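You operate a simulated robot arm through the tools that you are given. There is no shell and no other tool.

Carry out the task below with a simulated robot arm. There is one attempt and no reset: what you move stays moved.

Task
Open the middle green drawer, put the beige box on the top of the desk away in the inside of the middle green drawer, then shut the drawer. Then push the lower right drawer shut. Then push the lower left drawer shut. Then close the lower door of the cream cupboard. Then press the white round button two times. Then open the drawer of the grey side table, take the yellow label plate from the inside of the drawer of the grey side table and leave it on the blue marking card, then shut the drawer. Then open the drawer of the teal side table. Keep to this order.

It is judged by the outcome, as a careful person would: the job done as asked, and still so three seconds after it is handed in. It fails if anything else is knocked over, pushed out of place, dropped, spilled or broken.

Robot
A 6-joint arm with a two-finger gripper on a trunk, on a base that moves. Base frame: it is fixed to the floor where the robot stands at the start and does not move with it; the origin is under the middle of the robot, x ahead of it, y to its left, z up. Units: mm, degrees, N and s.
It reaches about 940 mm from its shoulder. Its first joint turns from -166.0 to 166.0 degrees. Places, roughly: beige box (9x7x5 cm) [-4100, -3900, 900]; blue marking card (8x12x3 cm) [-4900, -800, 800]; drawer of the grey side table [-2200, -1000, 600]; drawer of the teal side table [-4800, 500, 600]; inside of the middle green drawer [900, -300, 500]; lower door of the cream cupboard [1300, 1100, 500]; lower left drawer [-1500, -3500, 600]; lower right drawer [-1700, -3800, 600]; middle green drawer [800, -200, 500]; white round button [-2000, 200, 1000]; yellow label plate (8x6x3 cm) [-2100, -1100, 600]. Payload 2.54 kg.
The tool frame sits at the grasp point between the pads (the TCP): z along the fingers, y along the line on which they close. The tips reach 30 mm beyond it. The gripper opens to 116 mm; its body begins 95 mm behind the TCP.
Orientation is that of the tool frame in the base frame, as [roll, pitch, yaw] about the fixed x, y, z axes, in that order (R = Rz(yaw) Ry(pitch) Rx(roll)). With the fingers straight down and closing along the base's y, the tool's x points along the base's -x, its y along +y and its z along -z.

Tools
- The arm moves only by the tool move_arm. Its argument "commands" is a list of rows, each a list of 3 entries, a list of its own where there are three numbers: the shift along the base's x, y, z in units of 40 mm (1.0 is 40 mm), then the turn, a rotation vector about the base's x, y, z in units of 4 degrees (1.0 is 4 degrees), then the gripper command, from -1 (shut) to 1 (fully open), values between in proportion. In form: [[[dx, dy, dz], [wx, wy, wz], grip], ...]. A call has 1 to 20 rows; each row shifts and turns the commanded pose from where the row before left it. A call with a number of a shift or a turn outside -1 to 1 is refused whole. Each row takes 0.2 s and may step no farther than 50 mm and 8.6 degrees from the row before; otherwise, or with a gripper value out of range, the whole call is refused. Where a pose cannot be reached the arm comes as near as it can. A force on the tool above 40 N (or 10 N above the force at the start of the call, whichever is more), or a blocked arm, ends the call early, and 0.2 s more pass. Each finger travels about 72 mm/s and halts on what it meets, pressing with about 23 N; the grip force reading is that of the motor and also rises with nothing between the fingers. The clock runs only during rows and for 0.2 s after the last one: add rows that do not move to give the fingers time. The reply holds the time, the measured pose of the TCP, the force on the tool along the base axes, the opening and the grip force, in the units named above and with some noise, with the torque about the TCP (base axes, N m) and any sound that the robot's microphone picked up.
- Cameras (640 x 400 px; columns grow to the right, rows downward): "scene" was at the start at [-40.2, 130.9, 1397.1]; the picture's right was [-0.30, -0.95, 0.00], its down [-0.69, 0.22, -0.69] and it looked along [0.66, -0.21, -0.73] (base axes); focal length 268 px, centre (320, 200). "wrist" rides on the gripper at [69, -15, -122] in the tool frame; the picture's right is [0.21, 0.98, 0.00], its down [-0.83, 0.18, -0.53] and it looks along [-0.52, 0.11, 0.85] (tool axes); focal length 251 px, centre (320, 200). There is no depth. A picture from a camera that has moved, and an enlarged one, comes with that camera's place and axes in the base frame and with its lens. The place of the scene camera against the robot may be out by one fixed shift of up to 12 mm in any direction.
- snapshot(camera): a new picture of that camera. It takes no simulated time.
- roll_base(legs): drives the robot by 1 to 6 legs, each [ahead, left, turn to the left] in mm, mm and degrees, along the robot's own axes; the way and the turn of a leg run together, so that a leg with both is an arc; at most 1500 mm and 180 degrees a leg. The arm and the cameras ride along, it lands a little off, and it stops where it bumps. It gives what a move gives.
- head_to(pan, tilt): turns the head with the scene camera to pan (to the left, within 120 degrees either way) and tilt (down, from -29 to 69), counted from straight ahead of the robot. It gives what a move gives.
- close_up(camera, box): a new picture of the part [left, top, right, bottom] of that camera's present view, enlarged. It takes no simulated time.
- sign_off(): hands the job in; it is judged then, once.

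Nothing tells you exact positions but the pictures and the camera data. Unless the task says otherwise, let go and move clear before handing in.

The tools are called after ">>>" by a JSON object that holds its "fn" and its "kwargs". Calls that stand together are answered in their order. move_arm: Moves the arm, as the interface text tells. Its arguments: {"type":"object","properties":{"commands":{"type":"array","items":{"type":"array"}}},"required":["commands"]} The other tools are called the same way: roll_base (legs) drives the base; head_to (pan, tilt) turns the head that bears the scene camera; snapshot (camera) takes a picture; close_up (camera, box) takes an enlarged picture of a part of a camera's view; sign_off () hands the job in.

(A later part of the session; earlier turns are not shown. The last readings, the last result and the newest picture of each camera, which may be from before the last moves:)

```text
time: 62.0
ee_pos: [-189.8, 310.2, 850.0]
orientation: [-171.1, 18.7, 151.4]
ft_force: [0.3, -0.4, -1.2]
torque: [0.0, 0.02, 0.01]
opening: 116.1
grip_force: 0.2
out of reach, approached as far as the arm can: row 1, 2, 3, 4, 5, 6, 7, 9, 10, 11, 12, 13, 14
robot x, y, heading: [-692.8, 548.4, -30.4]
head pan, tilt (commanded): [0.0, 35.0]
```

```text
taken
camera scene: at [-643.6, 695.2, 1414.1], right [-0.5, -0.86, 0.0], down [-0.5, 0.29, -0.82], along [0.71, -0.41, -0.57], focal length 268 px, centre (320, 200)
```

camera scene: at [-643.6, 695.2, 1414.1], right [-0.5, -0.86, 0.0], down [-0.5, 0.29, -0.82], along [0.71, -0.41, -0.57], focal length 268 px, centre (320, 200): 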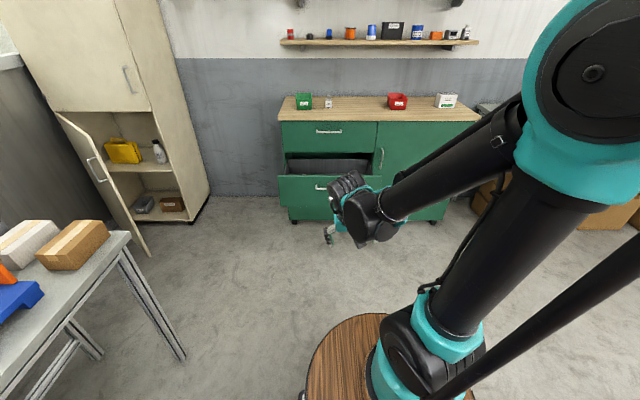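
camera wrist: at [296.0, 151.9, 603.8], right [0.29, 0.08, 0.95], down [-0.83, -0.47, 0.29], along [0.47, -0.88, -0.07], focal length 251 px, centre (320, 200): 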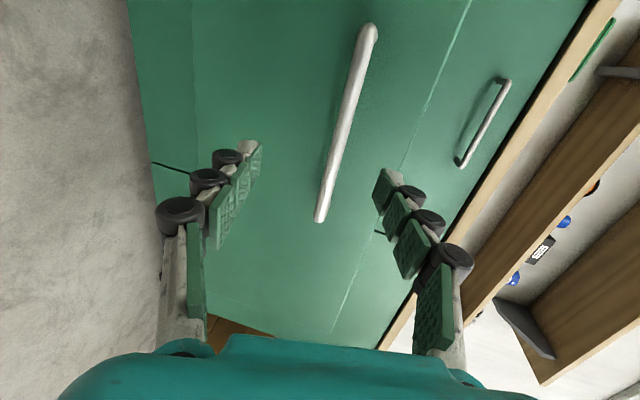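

>>> {"fn": "move_arm", "kwargs": {"commands": [[[-0.572, -0.547, -0.09], [0.525, 0.372, 0], 1], [[-0.572, -0.547, -0.09], [0.525, 0.372, 0], 1], [[-0.572, -0.547, -0.09], [0.525, 0.372, 0], 1], [[-0.572, -0.547, -0.09], [0.525, 0.372, 0], 1], [[-0.572, -0.547, -0.09], [0.525, 0.372, 0], 1], [[-0.572, -0.547, -0.09], [0.525, 0.372, 0], 1], [[-0.572, -0.547, -0.09], [0.525, 0.372, 0], 1], [[-0.572, -0.547, -0.09], [0.525, 0.372, 0], 1]]}}

>>> {"fn": "snapshot", "kwargs": {"camera": "scene"}}

```text
time: 63.8
ee_pos: [-340.1, 248.7, 820.3]
orientation: [-164.3, 4.5, 150.6]
ft_force: [0.6, -0.4, -0.1]
torque: [-0.03, 0.01, 0.04]
opening: 115.8
grip_force: 0.1
out of reach, approached as far as the arm can: row 1, 2, 3, 4, 5, 6, 7, 8
robot x, y, heading: [-695.0, 546.6, -30.0]
head pan, tilt (commanded): [0.0, 35.0]
```

```text
taken
camera scene: at [-643.6, 695.2, 1414.1], right [-0.5, -0.86, 0.0], down [-0.5, 0.29, -0.82], along [0.71, -0.41, -0.57], focal length 268 px, centre (320, 200)
```

scene: 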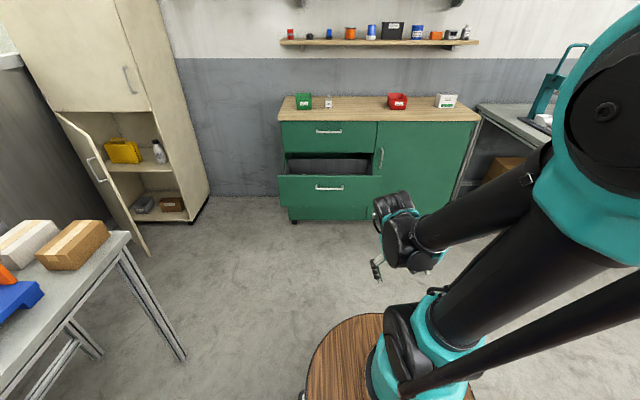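

>>> {"fn": "move_arm", "kwargs": {"commands": [[[0.758, -0.63, 0.08], [0.44, -0.108, 0], 1], [[0.758, -0.63, 0.08], [0.44, -0.108, 0], 1], [[0.758, -0.63, 0.08], [0.44, -0.108, 0], 1], [[0.758, -0.63, 0.08], [0.44, -0.108, 0], 1], [[0.758, -0.63, 0.08], [0.44, -0.108, 0], 1], [[0.758, -0.63, 0.08], [0.44, -0.108, 0], 1], [[0.758, -0.63, 0.08], [0.44, -0.108, 0], 1], [[0.758, -0.63, 0.08], [0.44, -0.108, 0], 1], [[0.758, -0.63, 0.08], [0.44, -0.108, 0], 1]]}}

>>> {"fn": "snapshot", "kwargs": {"camera": "scene"}}

```text
time: 65.8
ee_pos: [-28.5, 110.7, 849.6]
orientation: [-164.0, 2.4, 149.3]
ft_force: [-0.4, 0.3, 0.2]
torque: [-0.02, 0.0, -0.02]
opening: 116.0
grip_force: 0.0
out of reach, approached as far as the arm can: row 1, 2, 3, 4, 5, 6, 7, 8, 9
robot x, y, heading: [-695.0, 544.1, -30.3]
head pan, tilt (commanded): [0.0, 35.0]
```

```text
taken
camera scene: at [-643.8, 695.3, 1414.1], right [-0.5, -0.86, 0.0], down [-0.5, 0.29, -0.82], along [0.71, -0.41, -0.57], focal length 268 px, centre (320, 200)
```

scene: 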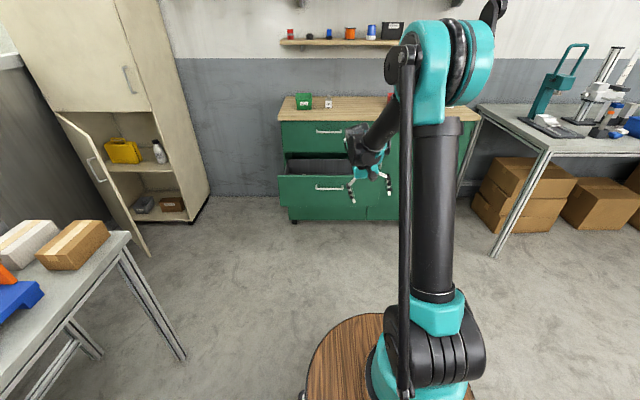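

The wrist seems to be sitting in a flipped branch against a roll limit, leaving the fingers tilted about 16°. I'll unwind it by sweeping the hand around the forearm axis in free space.

>>> {"fn": "move_arm", "kwargs": {"commands": [[[0.24, -0.26, 0.31], [-0.933, 0.134, 0.825], 1], [[0.24, -0.26, 0.31], [-0.933, 0.134, 0.825], 1], [[0.24, -0.26, 0.31], [-0.933, 0.134, 0.825], 1], [[0.24, -0.26, 0.31], [-0.933, 0.134, 0.825], 1], [[0.24, -0.26, 0.31], [-0.933, 0.134, 0.825], 1], [[0.24, -0.26, 0.31], [-0.933, 0.134, 0.825], 1], [[0.24, -0.26, 0.31], [-0.933, 0.134, 0.825], 1], [[0.24, -0.26, 0.31], [-0.933, 0.134, 0.825], 1], [[0.24, -0.26, 0.31], [-0.933, 0.134, 0.825], 1], [[0.24, -0.26, 0.31], [-0.933, 0.134, 0.825], 1], [[0.24, -0.26, 0.31], [-0.933, 0.134, 0.825], 1], [[0.24, -0.26, 0.31], [-0.933, 0.134, 0.825], 1], [[0.24, -0.26, 0.31], [-0.933, 0.134, 0.825], 1], [[0.24, -0.26, 0.31], [-0.933, 0.134, 0.825], 1], [[0.24, -0.26, 0.31], [-0.933, 0.134, 0.825], 1], [[0.24, -0.26, 0.31], [-0.933, 0.134, 0.825], 1]]}}

>>> {"fn": "snapshot", "kwargs": {"camera": "scene"}}

```text
time: 69.2
ee_pos: [150.4, 263.9, 1048.0]
orientation: [-102.4, 11.1, -157.5]
ft_force: [-0.2, -0.2, -0.4]
torque: [0.02, 0.01, -0.02]
opening: 116.2
grip_force: 0.0
out of reach, approached as far as the arm can: row 1, 2, 3, 4, 5, 6, 7, 8, 9, 10, 11, 12, 13, 14, 15, 16
robot x, y, heading: [-695.2, 547.5, -30.1]
head pan, tilt (commanded): [0.0, 35.0]
```

```text
taken
camera scene: at [-643.6, 695.3, 1414.1], right [-0.5, -0.86, 0.0], down [-0.5, 0.29, -0.82], along [0.71, -0.41, -0.57], focal length 268 px, centre (320, 200)
```

scene: 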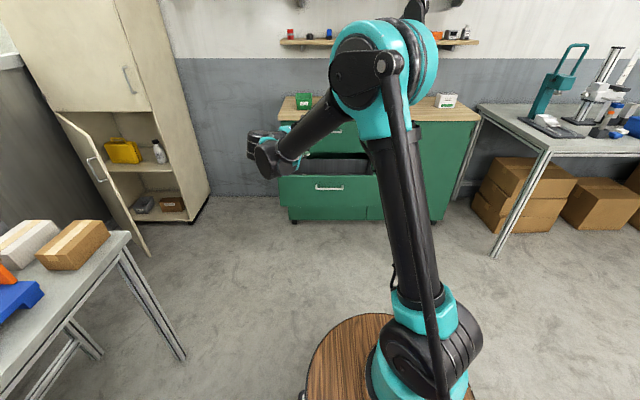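

>>> {"fn": "move_arm", "kwargs": {"commands": [[[-0.297, -0.048, 0.42], [-0.879, -0.256, -0.651], 1], [[-0.297, -0.048, 0.42], [-0.879, -0.256, -0.651], 1], [[-0.297, -0.048, 0.42], [-0.879, -0.256, -0.651], 1], [[-0.297, -0.048, 0.42], [-0.879, -0.256, -0.651], 1], [[-0.297, -0.048, 0.42], [-0.879, -0.256, -0.651], 1], [[-0.297, -0.048, 0.42], [-0.879, -0.256, -0.651], 1], [[-0.297, -0.048, 0.42], [-0.879, -0.256, -0.651], 1], [[-0.297, -0.048, 0.42], [-0.879, -0.256, -0.651], 1], [[-0.297, -0.048, 0.42], [-0.879, -0.256, -0.651], 1]]}}

>>> {"fn": "snapshot", "kwargs": {"camera": "scene"}}

```text
time: 71.2
ee_pos: [43.6, 246.7, 1199.4]
orientation: [-69.8, 10.7, -175.3]
ft_force: [0.4, -0.5, 0.7]
torque: [0.0, -0.02, 0.01]
opening: 116.0
grip_force: 0.2
robot x, y, heading: [-692.2, 545.6, -30.1]
head pan, tilt (commanded): [0.0, 35.0]
```

```text
taken
camera scene: at [-643.5, 695.3, 1414.1], right [-0.5, -0.86, 0.0], down [-0.5, 0.29, -0.82], along [0.71, -0.41, -0.57], focal length 268 px, centre (320, 200)
```

scene: 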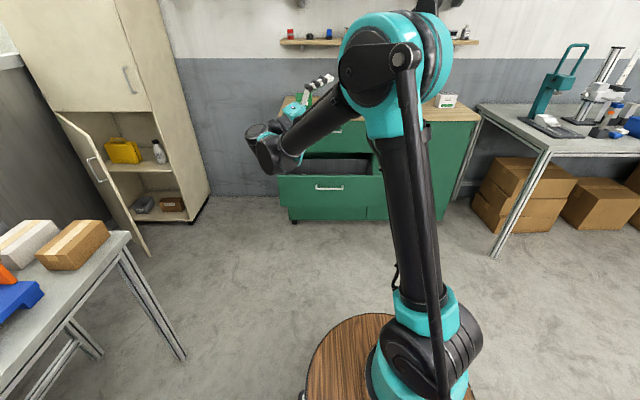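

>>> {"fn": "close_up", "kwargs": {"camera": "scene", "box": [200, 10, 500, 200]}}

>>> {"fn": "snapshot", "kwargs": {"camera": "wrist"}}

```text
2.11 times, centred on (350, 105) of scene
camera zoom: at [-643.5, 695.3, 1414.1], right [-0.5, -0.86, 0.0], down [-0.5, 0.29, -0.82], along [0.71, -0.41, -0.57], focal length 564 px, centre (257, 400)
```

zoom: 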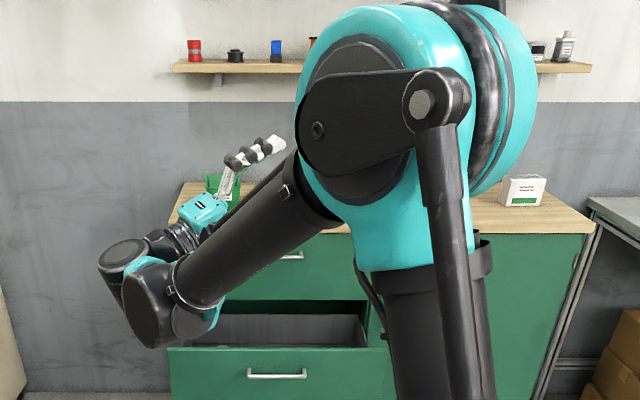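

```text
taken
camera wrist: at [-28.8, 360.9, 1159.4], right [-0.01, -0.34, -0.94], down [0.84, 0.51, -0.2], along [0.54, -0.79, 0.28], focal length 251 px, centre (320, 200)
```

wrist: 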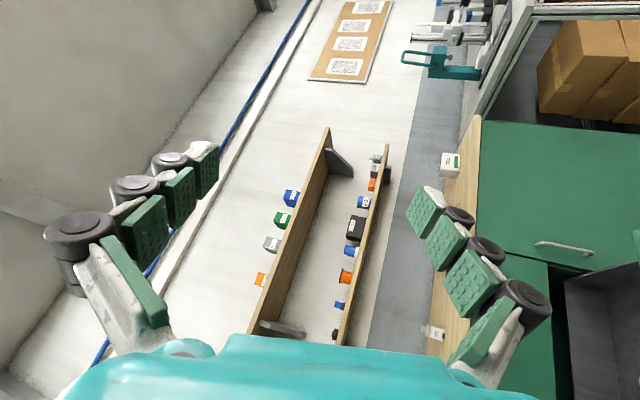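

>>> {"fn": "move_arm", "kwargs": {"commands": [[[0.188, 0.055, 0.035], [-0.278, 0.957, 0], 1], [[0.188, 0.055, 0.035], [-0.278, 0.957, 0], 1], [[0.188, 0.055, 0.035], [-0.278, 0.957, 0], 1], [[0.188, 0.055, 0.035], [-0.278, 0.957, 0], 1], [[0.188, 0.055, 0.035], [-0.278, 0.957, 0], 1], [[0.188, 0.055, 0.035], [-0.278, 0.957, 0], 1], [[0.188, 0.055, 0.035], [-0.278, 0.957, 0], 1], [[0.188, 0.055, 0.035], [-0.278, 0.957, 0], 1], [[0.188, 0.055, 0.035], [-0.278, 0.957, 0], 1], [[0.188, 0.055, 0.035], [-0.278, 0.957, 0], 1], [[0.188, 0.055, 0.035], [-0.278, 0.957, 0], 1], [[0.188, 0.055, 0.035], [-0.278, 0.957, 0], 1], [[0.188, 0.055, 0.035], [-0.278, 0.957, 0], 1]]}}

>>> {"fn": "close_up", "kwargs": {"camera": "scene", "box": [200, 10, 500, 200]}}

```text
time: 74.0
ee_pos: [52.2, 240.0, 1199.6]
orientation: [-69.0, 8.4, -174.4]
ft_force: [-0.2, 0.0, -0.3]
torque: [0.0, -0.02, 0.0]
opening: 116.0
grip_force: 0.0
out of reach, approached as far as the arm can: row 1, 2, 3, 4, 5, 6, 7, 8, 9, 10, 11, 12, 13
robot x, y, heading: [-694.7, 542.7, -30.3]
head pan, tilt (commanded): [0.0, 35.0]
```

```text
2.11 times, centred on (350, 105) of scene
camera zoom: at [-643.5, 695.2, 1414.1], right [-0.5, -0.86, 0.0], down [-0.5, 0.29, -0.82], along [0.71, -0.41, -0.57], focal length 564 px, centre (257, 400)
```

zoom: 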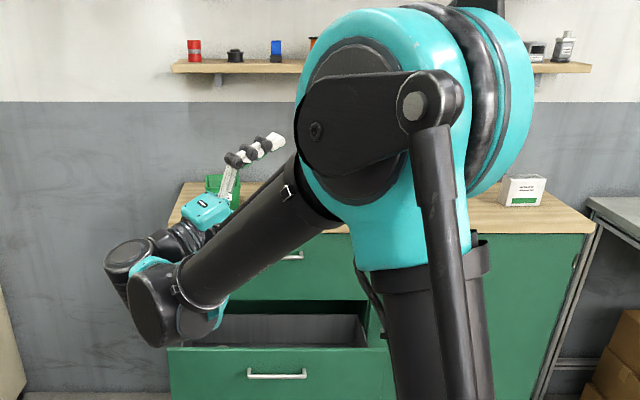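

>>> {"fn": "move_arm", "kwargs": {"commands": [[[0.297, 0.048, -0.42], [0.879, 0.256, 0.651], 1], [[0.297, 0.048, -0.42], [0.879, 0.256, 0.651], 1], [[0.297, 0.048, -0.42], [0.879, 0.256, 0.651], 1], [[0.297, 0.048, -0.42], [0.879, 0.256, 0.651], 1], [[0.297, 0.048, -0.42], [0.879, 0.256, 0.651], 1], [[0.297, 0.048, -0.42], [0.879, 0.256, 0.651], 1], [[0.297, 0.048, -0.42], [0.879, 0.256, 0.651], 1], [[0.297, 0.048, -0.42], [0.879, 0.256, 0.651], 1], [[0.297, 0.048, -0.42], [0.879, 0.256, 0.651], 1]]}}

>>> {"fn": "move_arm", "kwargs": {"commands": [[[-0.145, 0.31, -0.276], [0.906, 0.423, 0], 1], [[-0.145, 0.31, -0.276], [0.906, 0.423, 0], 1], [[-0.145, 0.31, -0.276], [0.906, 0.423, 0], 1], [[-0.145, 0.31, -0.276], [0.906, 0.423, 0], 1], [[-0.145, 0.31, -0.276], [0.906, 0.423, 0], 1], [[-0.145, 0.31, -0.276], [0.906, 0.423, 0], 1], [[-0.145, 0.31, -0.276], [0.906, 0.423, 0], 1], [[-0.145, 0.31, -0.276], [0.906, 0.423, 0], 1], [[-0.145, 0.31, -0.276], [0.906, 0.423, 0], 1], [[-0.145, 0.31, -0.276], [0.906, 0.423, 0], 1]]}}

>>> {"fn": "snapshot", "kwargs": {"camera": "scene"}}

```text
time: 76.0
ee_pos: [156.1, 270.6, 1050.5]
orientation: [-101.1, 10.9, -155.7]
ft_force: [-0.2, 0.1, 0.3]
torque: [-0.03, 0.05, 0.01]
opening: 116.1
grip_force: 0.1
out of reach, approached as far as the arm can: row 8, 9
robot x, y, heading: [-695.0, 543.4, -30.3]
head pan, tilt (commanded): [0.0, 35.0]
```

```text
time: 78.2
ee_pos: [80.4, 461.1, 939.7]
orientation: [-141.5, 8.2, -163.2]
ft_force: [-0.1, 0.4, 0.6]
torque: [-0.03, -0.01, 0.02]
opening: 116.1
grip_force: 0.1
out of reach, approached as far as the arm can: row 2, 3, 4, 5, 6, 7, 8, 10
robot x, y, heading: [-691.3, 543.1, -30.5]
head pan, tilt (commanded): [0.0, 35.0]
```

```text
taken
camera scene: at [-643.5, 695.3, 1414.1], right [-0.5, -0.86, 0.0], down [-0.5, 0.29, -0.82], along [0.71, -0.41, -0.57], focal length 268 px, centre (320, 200)
```

scene: 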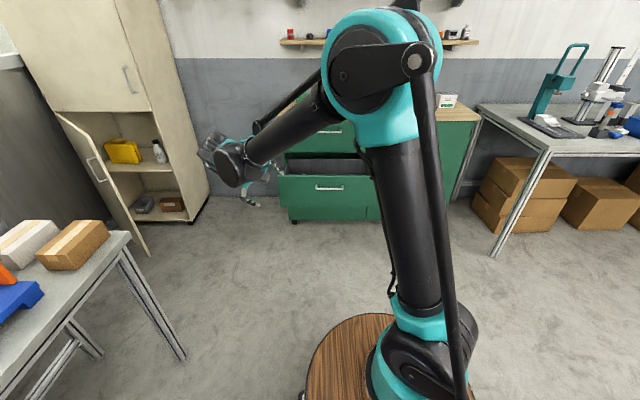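

The hand isn't flipped after all: the limits are how far the wrist can bend down and how far the elbow can fold. I'll swing the whole arm back to the right about the trunk axis, keeping its shape.

>>> {"fn": "move_arm", "kwargs": {"commands": [[[0.12, -0.971, 0], [0, 0, -0.875], 1], [[0.061, -0.977, 0], [0, 0, -0.875], 1], [[0.001, -0.979, 0], [0, 0, -0.875], 1], [[-0.059, -0.977, 0], [0, 0, -0.875], 1], [[-0.118, -0.972, 0], [0, 0, -0.875], 1], [[-0.177, -0.962, 0], [0, 0, -0.875], 1], [[-0.236, -0.95, 0], [0, 0, -0.875], 1], [[-0.293, -0.934, 0], [0, 0, -0.875], 1], [[-0.35, -0.914, 0], [0, 0, -0.875], 1], [[-0.405, -0.891, 0], [0, 0, -0.875], 1], [[-0.459, -0.865, 0], [0, 0, -0.875], 1], [[-0.511, -0.835, 0], [0, 0, -0.875], 1], [[-0.561, -0.802, 0], [0, 0, -0.875], 1], [[-0.609, -0.766, 0], [0, 0, -0.875], 1], [[-0.654, -0.728, 0], [0, 0, -0.875], 1]]}}

>>> {"fn": "snapshot", "kwargs": {"camera": "scene"}}

```text
time: 81.4
ee_pos: [-90.0, -64.1, 939.5]
orientation: [-141.4, 8.2, 144.3]
ft_force: [-0.1, -0.1, -0.4]
torque: [-0.03, 0.01, 0.01]
opening: 116.0
grip_force: 0.0
out of reach, approached as far as the arm can: row 3, 5, 9
robot x, y, heading: [-695.5, 545.1, -30.4]
head pan, tilt (commanded): [0.0, 35.0]
```

```text
taken
camera scene: at [-643.5, 695.4, 1414.1], right [-0.5, -0.86, 0.0], down [-0.5, 0.29, -0.82], along [0.71, -0.41, -0.57], focal length 268 px, centre (320, 200)
```

scene: 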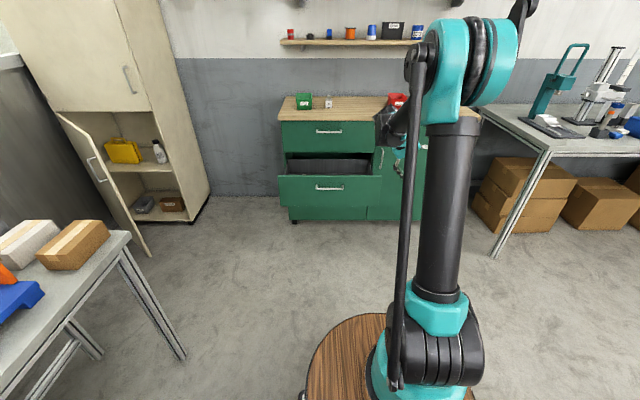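

>>> {"fn": "move_arm", "kwargs": {"commands": [[[-0.5, 0.38, -0.286], [0.703, -0.648, 0.33], 1], [[-0.5, 0.38, -0.286], [0.703, -0.648, 0.33], 1], [[-0.5, 0.38, -0.286], [0.703, -0.648, 0.33], 1], [[-0.5, 0.38, -0.286], [0.703, -0.648, 0.33], 1], [[-0.5, 0.38, -0.286], [0.703, -0.648, 0.33], 1], [[-0.5, 0.38, -0.286], [0.703, -0.648, 0.33], 1], [[-0.5, 0.38, -0.286], [0.703, -0.648, 0.33], 1], [[-0.5, 0.38, -0.286], [0.703, -0.648, 0.33], 1], [[-0.5, 0.38, -0.286], [0.703, -0.648, 0.33], 1], [[-0.5, 0.38, -0.286], [0.703, -0.648, 0.33], 1]]}}

>>> {"fn": "snapshot", "kwargs": {"camera": "scene"}}

```text
time: 83.6
ee_pos: [-223.3, 202.5, 825.8]
orientation: [-165.5, 16.2, 153.8]
ft_force: [0.4, 0.1, -0.2]
torque: [0.0, 0.04, 0.03]
opening: 115.9
grip_force: 0.1
out of reach, approached as far as the arm can: row 1, 2, 3, 4, 5, 6, 7, 8, 9, 10
robot x, y, heading: [-697.6, 540.9, -30.0]
head pan, tilt (commanded): [0.0, 35.0]
```

```text
taken
camera scene: at [-643.5, 695.1, 1414.1], right [-0.5, -0.86, 0.0], down [-0.5, 0.29, -0.82], along [0.71, -0.41, -0.57], focal length 268 px, centre (320, 200)
```

scene: 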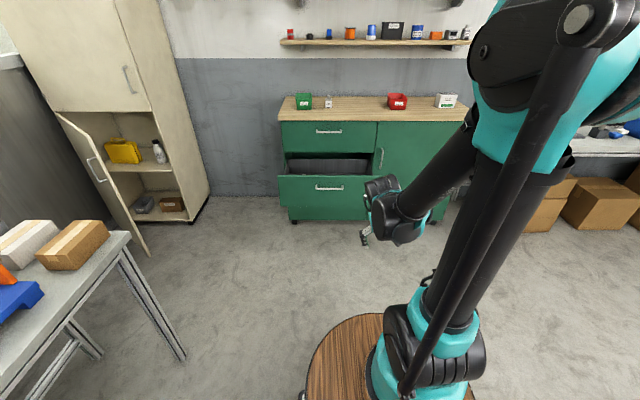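

>>> {"fn": "move_arm", "kwargs": {"commands": [[[-0.139, -0.24, 0], [0.267, -0.117, 0], 1], [[-0.139, -0.24, 0], [0.267, -0.117, 0], 1], [[-0.139, -0.24, 0], [0.267, -0.117, 0], 1], [[-0.139, -0.24, 0], [0.267, -0.117, 0], 1], [[-0.139, -0.24, 0], [0.267, -0.117, 0], 1], [[-0.139, -0.24, 0], [0.267, -0.117, 0], 1], [[-0.139, -0.24, 0], [0.267, -0.117, 0], 1], [[-0.139, -0.24, 0], [0.267, -0.117, 0], 1], [[-0.139, -0.24, 0], [0.267, -0.117, 0], 1], [[-0.139, -0.24, 0], [0.267, -0.117, 0], 1], [[-0.139, -0.24, 0], [0.267, -0.117, 0], 1], [[-0.139, -0.24, 0], [0.267, -0.117, 0], 1], [[0, 0, 0], [0, 0, 0], 1], [[0, 0, 0], [0, 0, 0], 1], [[0, 0, 0], [0, 0, 0], 1], [[0, 0, 0], [0, 0, 0], 1]]}}

>>> {"fn": "snapshot", "kwargs": {"camera": "scene"}}

```text
time: 87.0
ee_pos: [-229.5, 200.3, 825.8]
orientation: [-165.3, 16.5, 153.2]
ft_force: [-0.5, -0.1, 0.0]
torque: [0.01, 0.02, 0.0]
opening: 116.1
grip_force: 0.0
out of reach, approached as far as the arm can: row 1, 2, 3, 4, 5, 6, 7, 8, 9, 10, 11, 12
robot x, y, heading: [-696.0, 538.5, -30.1]
head pan, tilt (commanded): [0.0, 35.0]
```

```text
taken
camera scene: at [-643.6, 695.2, 1414.1], right [-0.5, -0.86, 0.0], down [-0.5, 0.29, -0.82], along [0.71, -0.41, -0.57], focal length 268 px, centre (320, 200)
```

scene: 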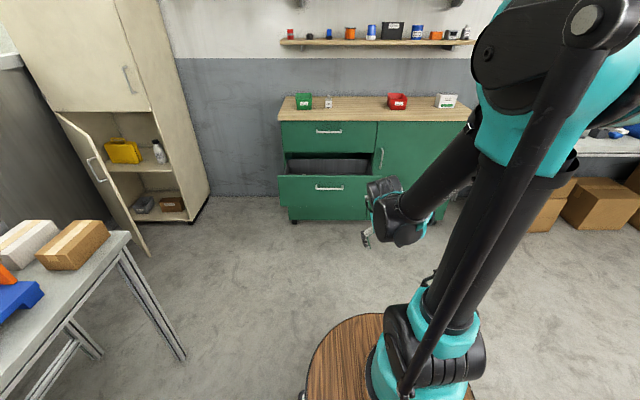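

>>> {"fn": "move_arm", "kwargs": {"commands": [[[-0.25, -0.43, 0], [0, 0, 0], 1], [[-0.25, -0.43, 0], [0, 0, 0], 1]]}}

>>> {"fn": "move_arm", "kwargs": {"commands": [[[0, 0, 0], [0.43, -0.25, 0], 1], [[0, 0, 0], [0.43, -0.25, 0], 1]]}}

>>> {"fn": "move_arm", "kwargs": {"commands": [[[0, 0, 0], [0, 0, -0.5], 1], [[0, 0, 0], [0, 0, -0.5], 1]]}}

>>> {"fn": "move_arm", "kwargs": {"commands": [[[0, 0, 0], [0, 0, 0.5], 1], [[0, 0, 0], [0, 0, 0.5], 1]]}}

```text
time: 87.6
ee_pos: [-229.5, 199.9, 825.7]
orientation: [-165.3, 16.4, 153.2]
ft_force: [0.0, 1.6, -0.8]
torque: [0.03, 0.01, 0.04]
opening: 115.8
grip_force: 0.0
out of reach, approached as far as the arm can: row 1, 2
robot x, y, heading: [-695.1, 543.3, -30.4]
head pan, tilt (commanded): [0.0, 35.0]
```

```text
time: 88.2
ee_pos: [-230.5, 200.6, 825.7]
orientation: [-165.3, 16.6, 153.2]
ft_force: [-0.7, -0.2, 0.6]
torque: [0.02, 0.02, -0.05]
opening: 116.0
grip_force: 0.1
out of reach, approached as far as the arm can: row 2
robot x, y, heading: [-696.3, 541.7, -30.2]
head pan, tilt (commanded): [0.0, 35.0]
```

```text
time: 88.8
ee_pos: [-229.7, 200.4, 826.2]
orientation: [-165.4, 16.6, 149.2]
ft_force: [0.2, 0.0, -0.3]
torque: [0.0, 0.03, 0.01]
opening: 116.1
grip_force: 0.0
robot x, y, heading: [-694.6, 542.6, -30.2]
head pan, tilt (commanded): [0.0, 35.0]
```

```text
time: 89.4
ee_pos: [-229.4, 200.6, 826.7]
orientation: [-165.4, 16.5, 153.2]
ft_force: [0.1, 0.8, -0.3]
torque: [0.03, 0.01, 0.01]
opening: 115.8
grip_force: 0.1
robot x, y, heading: [-692.7, 542.7, -30.3]
head pan, tilt (commanded): [0.0, 35.0]
```

>>> {"fn": "close_up", "kwargs": {"camera": "scene", "box": [340, 150, 500, 270]}}

>>> {"fn": "close_up", "kwargs": {"camera": "scene", "box": [340, 0, 640, 400]}}

>>> {"fn": "snapshot", "kwargs": {"camera": "wrist"}}

```text
3.33 times, centred on (420, 210) of scene
camera zoom: at [-643.6, 695.2, 1414.1], right [-0.5, -0.86, 0.0], down [-0.5, 0.29, -0.82], along [0.71, -0.41, -0.57], focal length 893 px, centre (-13, 167)
```

zoom: 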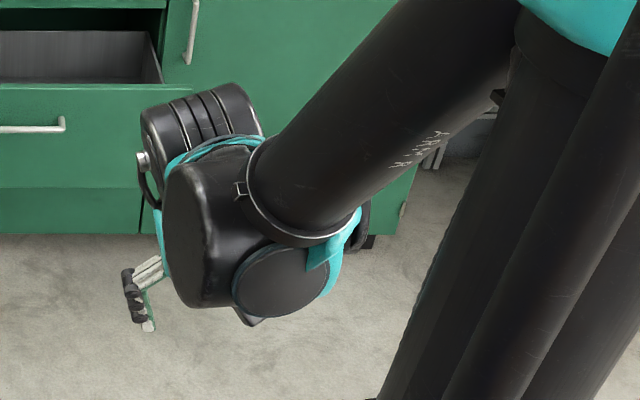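

```text
1.00 times, centred on (490, 200) of scene (not enlarged: the box is as wide or as high as the picture)
camera zoom: at [-643.6, 695.2, 1414.1], right [-0.5, -0.86, 0.0], down [-0.5, 0.29, -0.82], along [0.71, -0.41, -0.57], focal length 268 px, centre (150, 200)
```

zoom: 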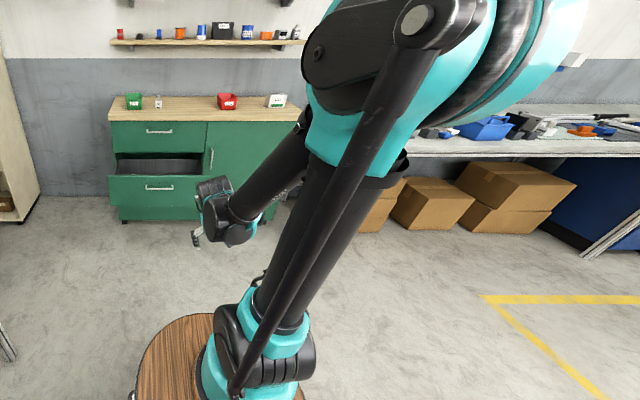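

```text
taken
camera wrist: at [-312.1, 260.3, 923.5], right [0.3, 0.9, -0.3], down [0.73, -0.02, 0.69], along [0.61, -0.43, -0.66], focal length 251 px, centre (320, 200)
```

wrist: 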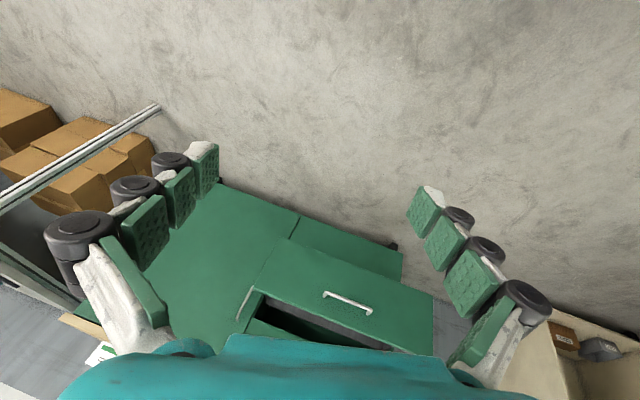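

Only rightward motion and straightening the tilt are blocked, so the wrist did flip its middle joint. I'll try crossing that joint back through its zero (hand pointing right), then rolling it round the other way.

>>> {"fn": "move_arm", "kwargs": {"commands": [[[0.176, -0.306, 0.315], [-0.944, -0.141, -0.082], 1], [[0.176, -0.306, 0.315], [-0.944, -0.141, -0.082], 1], [[0.176, -0.306, 0.315], [-0.944, -0.141, -0.082], 1], [[0.176, -0.306, 0.315], [-0.944, -0.141, -0.082], 1], [[0.176, -0.306, 0.315], [-0.944, -0.141, -0.082], 1], [[0.176, -0.306, 0.315], [-0.944, -0.141, -0.082], 1], [[0.176, -0.306, 0.315], [-0.944, -0.141, -0.082], 1], [[0.176, -0.306, 0.315], [-0.944, -0.141, -0.082], 1], [[0.176, -0.306, 0.315], [-0.944, -0.141, -0.082], 1], [[0.176, -0.306, 0.315], [-0.944, -0.141, -0.082], 1], [[0.176, -0.306, 0.315], [-0.944, -0.141, -0.082], 1], [[0.176, -0.306, 0.315], [-0.944, -0.141, -0.082], 1]]}}

>>> {"fn": "move_arm", "kwargs": {"commands": [[[0.115, 0.021, 0.4625], [-0.944, -0.141, -0.082], 1], [[0.115, 0.021, 0.4625], [-0.944, -0.141, -0.082], 1], [[0.115, 0.021, 0.4625], [-0.944, -0.141, -0.082], 1], [[0.115, 0.021, 0.4625], [-0.944, -0.141, -0.082], 1], [[0.115, 0.021, 0.4625], [-0.944, -0.141, -0.082], 1], [[0.115, 0.021, 0.4625], [-0.944, -0.141, -0.082], 1], [[0.115, 0.021, 0.4625], [-0.944, -0.141, -0.082], 1], [[0.115, 0.021, 0.4625], [-0.944, -0.141, -0.082], 1], [[0.115, 0.021, 0.4625], [-0.944, -0.141, -0.082], 1], [[0.115, 0.021, 0.4625], [-0.944, -0.141, -0.082], 1], [[0.115, 0.021, 0.4625], [-0.944, -0.141, -0.082], 1], [[0.115, 0.021, 0.4625], [-0.944, -0.141, -0.082], 1]]}}

>>> {"fn": "snapshot", "kwargs": {"camera": "scene"}}

```text
time: 92.0
ee_pos: [-144.7, 53.5, 978.2]
orientation: [-118.8, 37.9, 171.6]
ft_force: [-0.1, 0.9, 0.4]
torque: [0.04, 0.06, 0.04]
opening: 115.8
grip_force: 0.1
robot x, y, heading: [-696.6, 546.7, -30.2]
head pan, tilt (commanded): [0.0, 35.0]
```

```text
time: 94.6
ee_pos: [-91.6, 63.8, 1200.1]
orientation: [-59.8, 37.8, -154.2]
ft_force: [-0.3, 0.2, -0.5]
torque: [0.02, 0.03, -0.02]
opening: 115.9
grip_force: 0.0
robot x, y, heading: [-694.2, 544.2, -30.3]
head pan, tilt (commanded): [0.0, 35.0]
```

```text
taken
camera scene: at [-643.6, 695.2, 1414.1], right [-0.5, -0.86, 0.0], down [-0.5, 0.29, -0.82], along [0.71, -0.41, -0.57], focal length 268 px, centre (320, 200)
```

scene: 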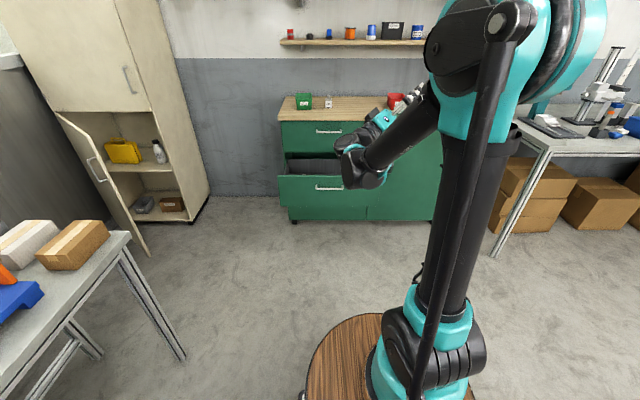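

>>> {"fn": "move_arm", "kwargs": {"commands": [[[-0.116, -0.017, -0.139], [0.148, -0.989, 0], 1], [[-0.116, -0.017, -0.139], [0.148, -0.989, 0], 1], [[-0.116, -0.017, -0.139], [0.148, -0.989, 0], 1], [[-0.116, -0.017, -0.139], [0.148, -0.989, 0], 1], [[-0.116, -0.017, -0.139], [0.148, -0.989, 0], 1], [[-0.116, -0.017, -0.139], [0.148, -0.989, 0], 1], [[-0.116, -0.017, -0.139], [0.148, -0.989, 0], 1], [[-0.116, -0.017, -0.139], [0.148, -0.989, 0], 1], [[-0.116, -0.017, -0.139], [0.148, -0.989, 0], 1], [[-0.116, -0.017, -0.139], [0.148, -0.989, 0], 1], [[-0.116, -0.017, -0.139], [0.148, -0.989, 0], 1], [[-0.116, -0.017, -0.139], [0.148, -0.989, 0], 1]]}}

>>> {"fn": "snapshot", "kwargs": {"camera": "scene"}}

```text
time: 97.2
ee_pos: [-144.8, 55.4, 1131.2]
orientation: [7.2, 76.2, -93.4]
ft_force: [0.0, 0.1, -0.4]
torque: [0.01, -0.01, 0.02]
opening: 115.8
grip_force: 0.0
robot x, y, heading: [-697.3, 545.7, -30.3]
head pan, tilt (commanded): [0.0, 35.0]
```

```text
taken
camera scene: at [-643.6, 695.2, 1414.1], right [-0.5, -0.86, 0.0], down [-0.5, 0.29, -0.82], along [0.71, -0.41, -0.57], focal length 268 px, centre (320, 200)
```

scene: 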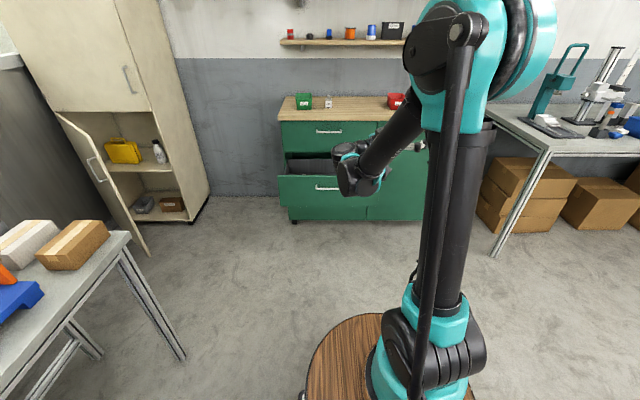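

>>> {"fn": "move_arm", "kwargs": {"commands": [[[-0.116, -0.017, -0.139], [0.148, -0.989, 0], 1], [[-0.116, -0.017, -0.139], [0.148, -0.989, 0], 1], [[-0.116, -0.017, -0.139], [0.148, -0.989, 0], 1], [[-0.116, -0.017, -0.139], [0.148, -0.989, 0], 1], [[-0.116, -0.017, -0.139], [0.148, -0.989, 0], 1], [[-0.116, -0.017, -0.139], [0.148, -0.989, 0], 1], [[-0.116, -0.017, -0.139], [0.148, -0.989, 0], 1], [[-0.116, -0.017, -0.139], [0.148, -0.989, 0], 1], [[-0.116, -0.017, -0.139], [0.148, -0.989, 0], 1], [[-0.116, -0.017, -0.139], [0.148, -0.989, 0], 1]]}}

>>> {"fn": "move_arm", "kwargs": {"commands": [[[0.1325, 0.02, -0.1225], [0.148, -0.989, 0], 1], [[0.1325, 0.02, -0.1225], [0.148, -0.989, 0], 1], [[0.1325, 0.02, -0.1225], [0.148, -0.989, 0], 1], [[0.1325, 0.02, -0.1225], [0.148, -0.989, 0], 1], [[0.1325, 0.02, -0.1225], [0.148, -0.989, 0], 1], [[0.1325, 0.02, -0.1225], [0.148, -0.989, 0], 1], [[0.1325, 0.02, -0.1225], [0.148, -0.989, 0], 1], [[0.1325, 0.02, -0.1225], [0.148, -0.989, 0], 1], [[0.1325, 0.02, -0.1225], [0.148, -0.989, 0], 1], [[0.1325, 0.02, -0.1225], [0.148, -0.989, 0], 1], [[0.1325, 0.02, -0.1225], [0.148, -0.989, 0], 1], [[0.1325, 0.02, -0.1225], [0.148, -0.989, 0], 1]]}}

>>> {"fn": "snapshot", "kwargs": {"camera": "scene"}}

```text
time: 99.4
ee_pos: [-191.4, 49.0, 1075.5]
orientation: [92.2, 50.8, -13.2]
ft_force: [0.0, -0.1, -0.1]
torque: [0.0, -0.04, 0.02]
opening: 116.4
grip_force: 0.0
robot x, y, heading: [-692.2, 541.8, -30.4]
head pan, tilt (commanded): [0.0, 35.0]
```

```text
time: 102.0
ee_pos: [-129.0, 57.9, 1016.6]
orientation: [108.1, 4.6, -5.2]
ft_force: [-0.1, -0.9, 0.3]
torque: [0.01, 0.01, 0.02]
opening: 116.0
grip_force: 0.1
robot x, y, heading: [-693.3, 543.5, -30.1]
head pan, tilt (commanded): [0.0, 35.0]
```

```text
taken
camera scene: at [-643.6, 695.2, 1414.1], right [-0.5, -0.86, 0.0], down [-0.5, 0.29, -0.82], along [0.71, -0.41, -0.57], focal length 268 px, centre (320, 200)
```

scene: 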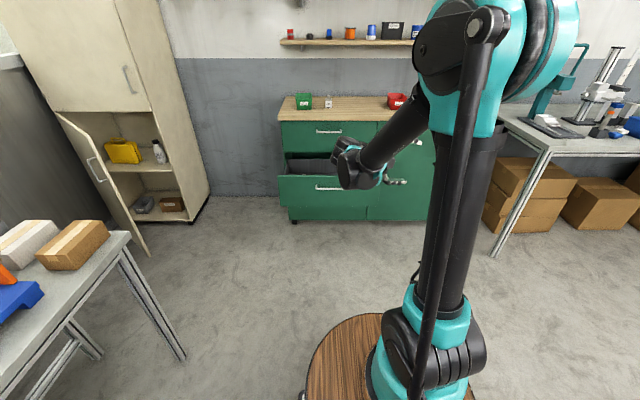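

>>> {"fn": "move_arm", "kwargs": {"commands": [[[0.1325, 0.02, -0.1225], [0.148, -0.989, 0], 1], [[0.1325, 0.02, -0.1225], [0.148, -0.989, 0], 1], [[0.1325, 0.02, -0.1225], [0.148, -0.989, 0], 1], [[0.1325, 0.02, -0.1225], [0.148, -0.989, 0], 1], [[0.1325, 0.02, -0.1225], [0.148, -0.989, 0], 1], [[0.1325, 0.02, -0.1225], [0.148, -0.989, 0], 1], [[0.1325, 0.02, -0.1225], [0.148, -0.989, 0], 1], [[0.1325, 0.02, -0.1225], [0.148, -0.989, 0], 1]]}}

>>> {"fn": "move_arm", "kwargs": {"commands": [[[-0.058, 0.398, -0.2625], [0.99, 0.1445, 0], 1], [[-0.058, 0.398, -0.2625], [0.99, 0.1445, 0], 1], [[-0.058, 0.398, -0.2625], [0.99, 0.1445, 0], 1], [[-0.058, 0.398, -0.2625], [0.99, 0.1445, 0], 1], [[-0.058, 0.398, -0.2625], [0.99, 0.1445, 0], 1], [[-0.058, 0.398, -0.2625], [0.99, 0.1445, 0], 1], [[-0.058, 0.398, -0.2625], [0.99, 0.1445, 0], 1], [[-0.058, 0.398, -0.2625], [0.99, 0.1445, 0], 1]]}}

>>> {"fn": "snapshot", "kwargs": {"camera": "scene"}}

```text
time: 103.8
ee_pos: [-85.6, 64.9, 980.0]
orientation: [116.1, -26.5, -6.6]
ft_force: [-0.3, -0.2, 0.4]
torque: [0.0, 0.0, -0.02]
opening: 116.0
grip_force: 0.1
robot x, y, heading: [-696.7, 544.3, -30.2]
head pan, tilt (commanded): [0.0, 35.0]
```

```text
time: 105.6
ee_pos: [-104.4, 192.0, 893.9]
orientation: [148.3, -14.7, -18.2]
ft_force: [0.3, 0.2, -1.1]
torque: [0.03, 0.0, -0.01]
opening: 115.7
grip_force: 0.1
robot x, y, heading: [-694.9, 542.0, -30.1]
head pan, tilt (commanded): [0.0, 35.0]
```

```text
taken
camera scene: at [-643.6, 695.2, 1414.1], right [-0.5, -0.86, 0.0], down [-0.5, 0.29, -0.82], along [0.71, -0.41, -0.57], focal length 268 px, centre (320, 200)
```

scene: 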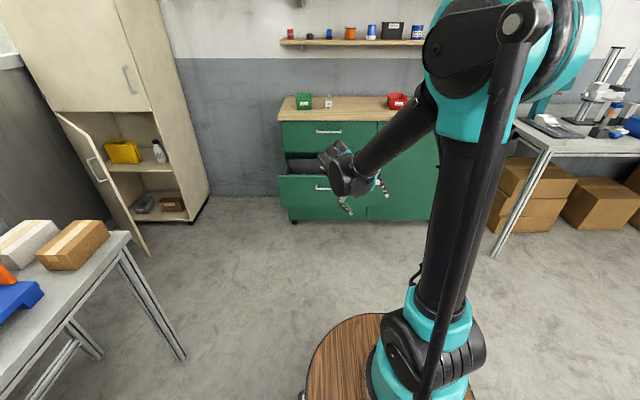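

>>> {"fn": "move_arm", "kwargs": {"commands": [[[-0.058, 0.398, -0.2625], [0.99, 0.1445, 0], 1], [[-0.058, 0.398, -0.2625], [0.99, 0.1445, 0], 1], [[-0.058, 0.398, -0.2625], [0.99, 0.1445, 0], 1], [[-0.058, 0.398, -0.2625], [0.99, 0.1445, 0], 1], [[-0.058, 0.398, -0.2625], [0.99, 0.1445, 0], 1], [[-0.058, 0.398, -0.2625], [0.99, 0.1445, 0], 1], [[-0.058, 0.398, -0.2625], [0.99, 0.1445, 0], 1], [[-0.058, 0.398, -0.2625], [0.99, 0.1445, 0], 1]]}}

>>> {"fn": "snapshot", "kwargs": {"camera": "scene"}}

>>> {"fn": "close_up", "kwargs": {"camera": "scene", "box": [280, 130, 460, 250]}}

```text
time: 107.4
ee_pos: [-121.7, 315.3, 809.8]
orientation: [163.8, -2.9, -21.1]
ft_force: [-0.4, 0.0, 0.0]
torque: [-0.01, -0.01, 0.0]
opening: 115.9
grip_force: 0.0
out of reach, approached as far as the arm can: row 6, 7, 8
robot x, y, heading: [-693.2, 547.7, -30.2]
head pan, tilt (commanded): [0.0, 35.0]
```

```text
taken
camera scene: at [-643.6, 695.2, 1414.1], right [-0.5, -0.86, 0.0], down [-0.5, 0.29, -0.82], along [0.71, -0.41, -0.57], focal length 268 px, centre (320, 200)
```

scene: 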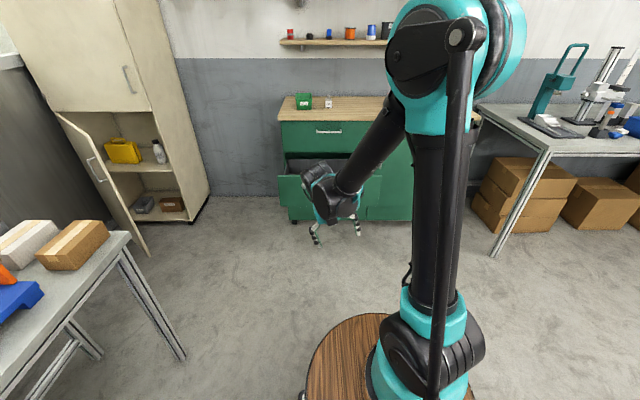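

```text
3.33 times, centred on (370, 190) of scene
camera zoom: at [-643.6, 695.2, 1414.1], right [-0.5, -0.86, 0.0], down [-0.5, 0.29, -0.82], along [0.71, -0.41, -0.57], focal length 893 px, centre (153, 233)
```

zoom: 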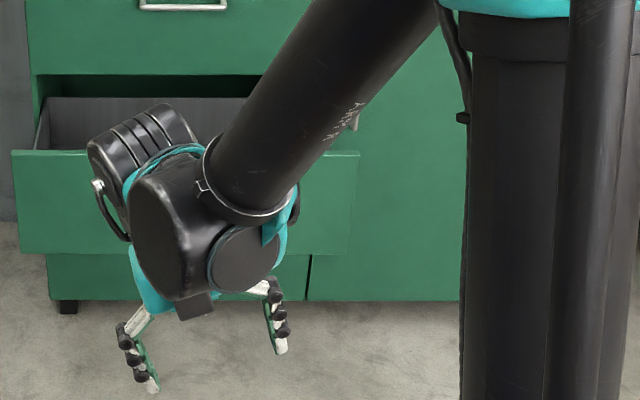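

The joint in the forearm has wound almost a full turn (down→left→forward→right→down), so it must be unwound the other way round. I'll rotate the hand about the forearm axis: first to the right, then forward, then back down through the left.

>>> {"fn": "move_arm", "kwargs": {"commands": [[[0.317, -0.287, 0.197], [-0.802, -0.253, 0.925], 1], [[0.317, -0.287, 0.197], [-0.802, -0.253, 0.925], 1], [[0.317, -0.287, 0.197], [-0.802, -0.253, 0.925], 1], [[0.317, -0.287, 0.197], [-0.802, -0.253, 0.925], 1], [[0.317, -0.287, 0.197], [-0.802, -0.253, 0.925], 1], [[0.317, -0.287, 0.197], [-0.802, -0.253, 0.925], 1], [[0.317, -0.287, 0.197], [-0.802, -0.253, 0.925], 1], [[0.317, -0.287, 0.197], [-0.802, -0.253, 0.925], 1]]}}

>>> {"fn": "snapshot", "kwargs": {"camera": "scene"}}

```text
time: 109.2
ee_pos: [-19.4, 226.0, 873.0]
orientation: [138.9, -13.0, 12.5]
ft_force: [-0.3, 0.6, -0.8]
torque: [0.0, 0.02, -0.03]
opening: 116.1
grip_force: 0.1
robot x, y, heading: [-698.3, 543.1, -30.2]
head pan, tilt (commanded): [0.0, 35.0]
```

```text
taken
camera scene: at [-643.6, 695.2, 1414.1], right [-0.5, -0.86, 0.0], down [-0.5, 0.29, -0.82], along [0.71, -0.41, -0.57], focal length 268 px, centre (320, 200)
```

scene: 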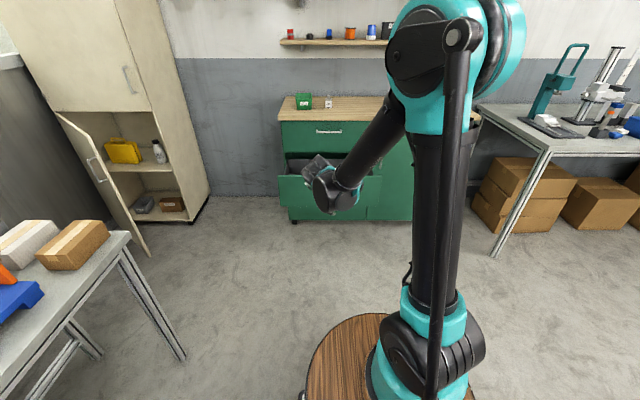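

>>> {"fn": "move_arm", "kwargs": {"commands": [[[0.353, 0.012, 0.31], [-0.802, -0.253, 0.925], 1], [[0.353, 0.012, 0.31], [-0.802, -0.253, 0.925], 1], [[0.353, 0.012, 0.31], [-0.802, -0.253, 0.925], 1], [[0.353, 0.012, 0.31], [-0.802, -0.253, 0.925], 1], [[0.353, 0.012, 0.31], [-0.802, -0.253, 0.925], 1], [[0.353, 0.012, 0.31], [-0.802, -0.253, 0.925], 1], [[0.353, 0.012, 0.31], [-0.802, -0.253, 0.925], 1], [[0.353, 0.012, 0.31], [-0.802, -0.253, 0.925], 1], [[0.225, 0.305, 0.28], [-0.802, -0.253, 0.925], 1], [[0.225, 0.305, 0.28], [-0.802, -0.253, 0.925], 1], [[0.225, 0.305, 0.28], [-0.802, -0.253, 0.925], 1], [[0.225, 0.305, 0.28], [-0.802, -0.253, 0.925], 1], [[0.225, 0.305, 0.28], [-0.802, -0.253, 0.925], 1], [[0.225, 0.305, 0.28], [-0.802, -0.253, 0.925], 1], [[0.225, 0.305, 0.28], [-0.802, -0.253, 0.925], 1], [[0.225, 0.305, 0.28], [-0.802, -0.253, 0.925], 1]]}}

>>> {"fn": "snapshot", "kwargs": {"camera": "scene"}}

```text
time: 112.6
ee_pos: [164.0, 328.9, 1061.5]
orientation: [93.7, 11.7, 76.6]
ft_force: [-0.2, -0.4, -0.5]
torque: [0.02, -0.01, -0.01]
opening: 116.1
grip_force: 0.2
robot x, y, heading: [-692.3, 544.5, -30.3]
head pan, tilt (commanded): [0.0, 35.0]
```

```text
taken
camera scene: at [-643.6, 695.2, 1414.1], right [-0.5, -0.86, 0.0], down [-0.5, 0.29, -0.82], along [0.71, -0.41, -0.57], focal length 268 px, centre (320, 200)
```

scene: 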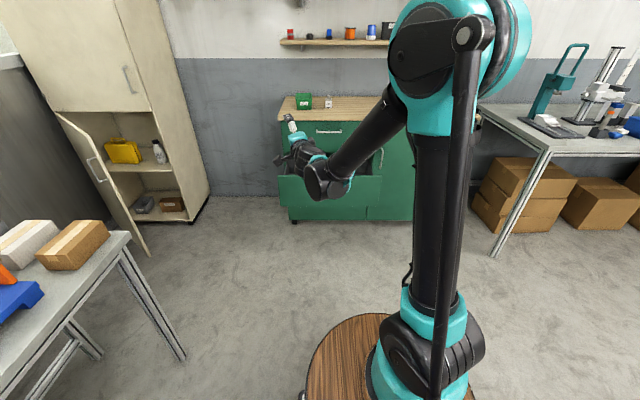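

>>> {"fn": "move_arm", "kwargs": {"commands": [[[-0.01, 0.456, 0.116], [-0.802, -0.253, 0.925], 1], [[-0.01, 0.456, 0.116], [-0.802, -0.253, 0.925], 1], [[-0.01, 0.456, 0.116], [-0.802, -0.253, 0.925], 1], [[-0.01, 0.456, 0.116], [-0.802, -0.253, 0.925], 1], [[-0.01, 0.456, 0.116], [-0.802, -0.253, 0.925], 1], [[-0.01, 0.456, 0.116], [-0.802, -0.253, 0.925], 1], [[-0.01, 0.456, 0.116], [-0.802, -0.253, 0.925], 1], [[-0.01, 0.456, 0.116], [-0.802, -0.253, 0.925], 1], [[-0.238, 0.392, -0.1], [-0.802, -0.253, 0.925], 1], [[-0.238, 0.392, -0.1], [-0.802, -0.253, 0.925], 1], [[-0.238, 0.392, -0.1], [-0.802, -0.253, 0.925], 1], [[-0.238, 0.392, -0.1], [-0.802, -0.253, 0.925], 1], [[-0.238, 0.392, -0.1], [-0.802, -0.253, 0.925], 1], [[-0.238, 0.392, -0.1], [-0.802, -0.253, 0.925], 1], [[-0.238, 0.392, -0.1], [-0.802, -0.253, 0.925], 1], [[-0.238, 0.392, -0.1], [-0.802, -0.253, 0.925], 1]]}}

>>> {"fn": "snapshot", "kwargs": {"camera": "scene"}}

```text
time: 116.0
ee_pos: [86.6, 550.9, 1065.5]
orientation: [85.1, 56.9, 125.2]
ft_force: [-0.9, 0.2, 0.1]
torque: [0.0, 0.01, 0.01]
opening: 115.7
grip_force: 0.0
out of reach, approached as far as the arm can: row 4, 5, 6, 7
robot x, y, heading: [-691.6, 542.9, -30.2]
head pan, tilt (commanded): [0.0, 35.0]
```

```text
taken
camera scene: at [-643.5, 695.2, 1414.1], right [-0.5, -0.86, 0.0], down [-0.5, 0.29, -0.82], along [0.71, -0.41, -0.57], focal length 268 px, centre (320, 200)
```

scene: 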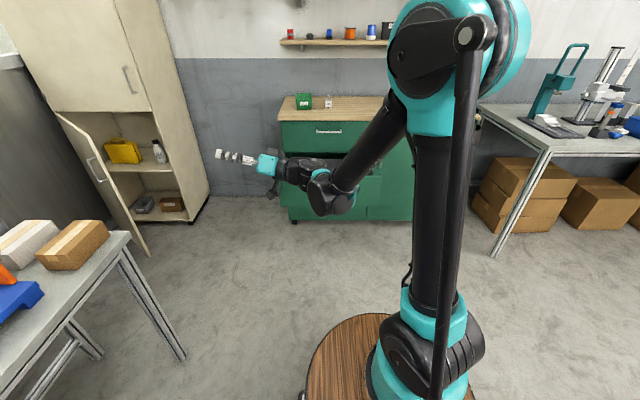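

>>> {"fn": "move_arm", "kwargs": {"commands": [[[-0.357, 0.146, -0.27], [-0.802, -0.253, 0.925], 1], [[-0.357, 0.146, -0.27], [-0.802, -0.253, 0.925], 1], [[-0.357, 0.146, -0.27], [-0.802, -0.253, 0.925], 1], [[-0.357, 0.146, -0.27], [-0.802, -0.253, 0.925], 1], [[-0.357, 0.146, -0.27], [-0.802, -0.253, 0.925], 1], [[-0.357, 0.146, -0.27], [-0.802, -0.253, 0.925], 1], [[-0.357, 0.146, -0.27], [-0.802, -0.253, 0.925], 1], [[-0.357, 0.146, -0.27], [-0.802, -0.253, 0.925], 1], [[-0.308, -0.169, -0.3125], [-0.802, -0.253, 0.925], 1], [[-0.308, -0.169, -0.3125], [-0.802, -0.253, 0.925], 1], [[-0.308, -0.169, -0.3125], [-0.802, -0.253, 0.925], 1], [[-0.308, -0.169, -0.3125], [-0.802, -0.253, 0.925], 1], [[-0.308, -0.169, -0.3125], [-0.802, -0.253, 0.925], 1], [[-0.308, -0.169, -0.3125], [-0.802, -0.253, 0.925], 1], [[-0.308, -0.169, -0.3125], [-0.802, -0.253, 0.925], 1], [[-0.308, -0.169, -0.3125], [-0.802, -0.253, 0.925], 1]]}}

>>> {"fn": "snapshot", "kwargs": {"camera": "scene"}}

```text
time: 119.4
ee_pos: [-125.8, 542.0, 879.6]
orientation: [-176.9, 53.3, -84.7]
ft_force: [-0.9, -0.5, 0.2]
torque: [0.01, 0.0, 0.0]
opening: 116.0
grip_force: 0.1
robot x, y, heading: [-693.1, 542.8, -30.2]
head pan, tilt (commanded): [0.0, 35.0]
```

```text
taken
camera scene: at [-643.5, 695.2, 1414.1], right [-0.5, -0.86, 0.0], down [-0.5, 0.29, -0.82], along [0.71, -0.41, -0.57], focal length 268 px, centre (320, 200)
```

scene: 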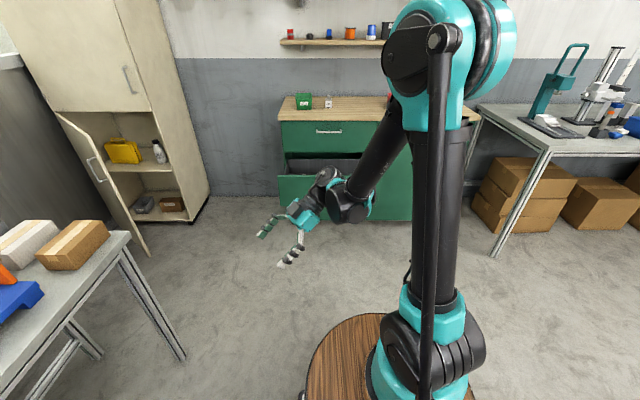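

>>> {"fn": "move_arm", "kwargs": {"commands": [[[0.01, -0.401, -0.2], [-0.952, -0.024, 0], 1], [[0.01, -0.401, -0.2], [-0.952, -0.024, 0], 1], [[0.01, -0.401, -0.2], [-0.952, -0.024, 0], 1], [[0.01, -0.401, -0.2], [-0.952, -0.024, 0], 1], [[0.01, -0.401, -0.2], [-0.952, -0.024, 0], 1], [[0.01, -0.401, -0.2], [-0.952, -0.024, 0], 1], [[0.01, -0.401, -0.2], [-0.952, -0.024, 0], 1], [[0.01, -0.401, -0.2], [-0.952, -0.024, 0], 1], [[0.01, -0.401, -0.2], [-0.952, -0.024, 0], 1], [[0.01, -0.401, -0.2], [-0.952, -0.024, 0], 1], [[0.01, -0.401, -0.2], [-0.952, -0.024, 0], 1], [[0.01, -0.401, -0.2], [-0.952, -0.024, 0], 1], [[0.01, -0.401, -0.2], [-0.952, -0.024, 0], 1], [[0.01, -0.401, -0.2], [-0.952, -0.024, 0], 1]]}}

>>> {"fn": "snapshot", "kwargs": {"camera": "scene"}}

```text
time: 122.4
ee_pos: [-119.0, 324.9, 767.2]
orientation: [-174.4, 15.2, -85.6]
ft_force: [0.3, 0.3, 0.4]
torque: [-0.02, 0.01, 0.03]
opening: 116.1
grip_force: 0.0
out of reach, approached as far as the arm can: row 11, 12, 13, 14
robot x, y, heading: [-695.6, 545.8, -30.5]
head pan, tilt (commanded): [0.0, 35.0]
```

```text
taken
camera scene: at [-643.6, 695.3, 1414.1], right [-0.5, -0.86, 0.0], down [-0.5, 0.29, -0.82], along [0.71, -0.41, -0.57], focal length 268 px, centre (320, 200)
```

scene: 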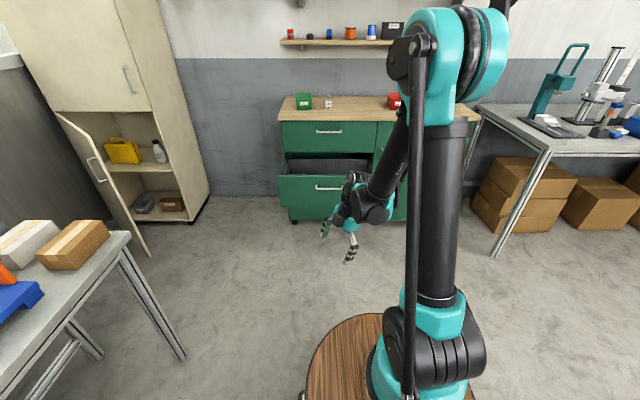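

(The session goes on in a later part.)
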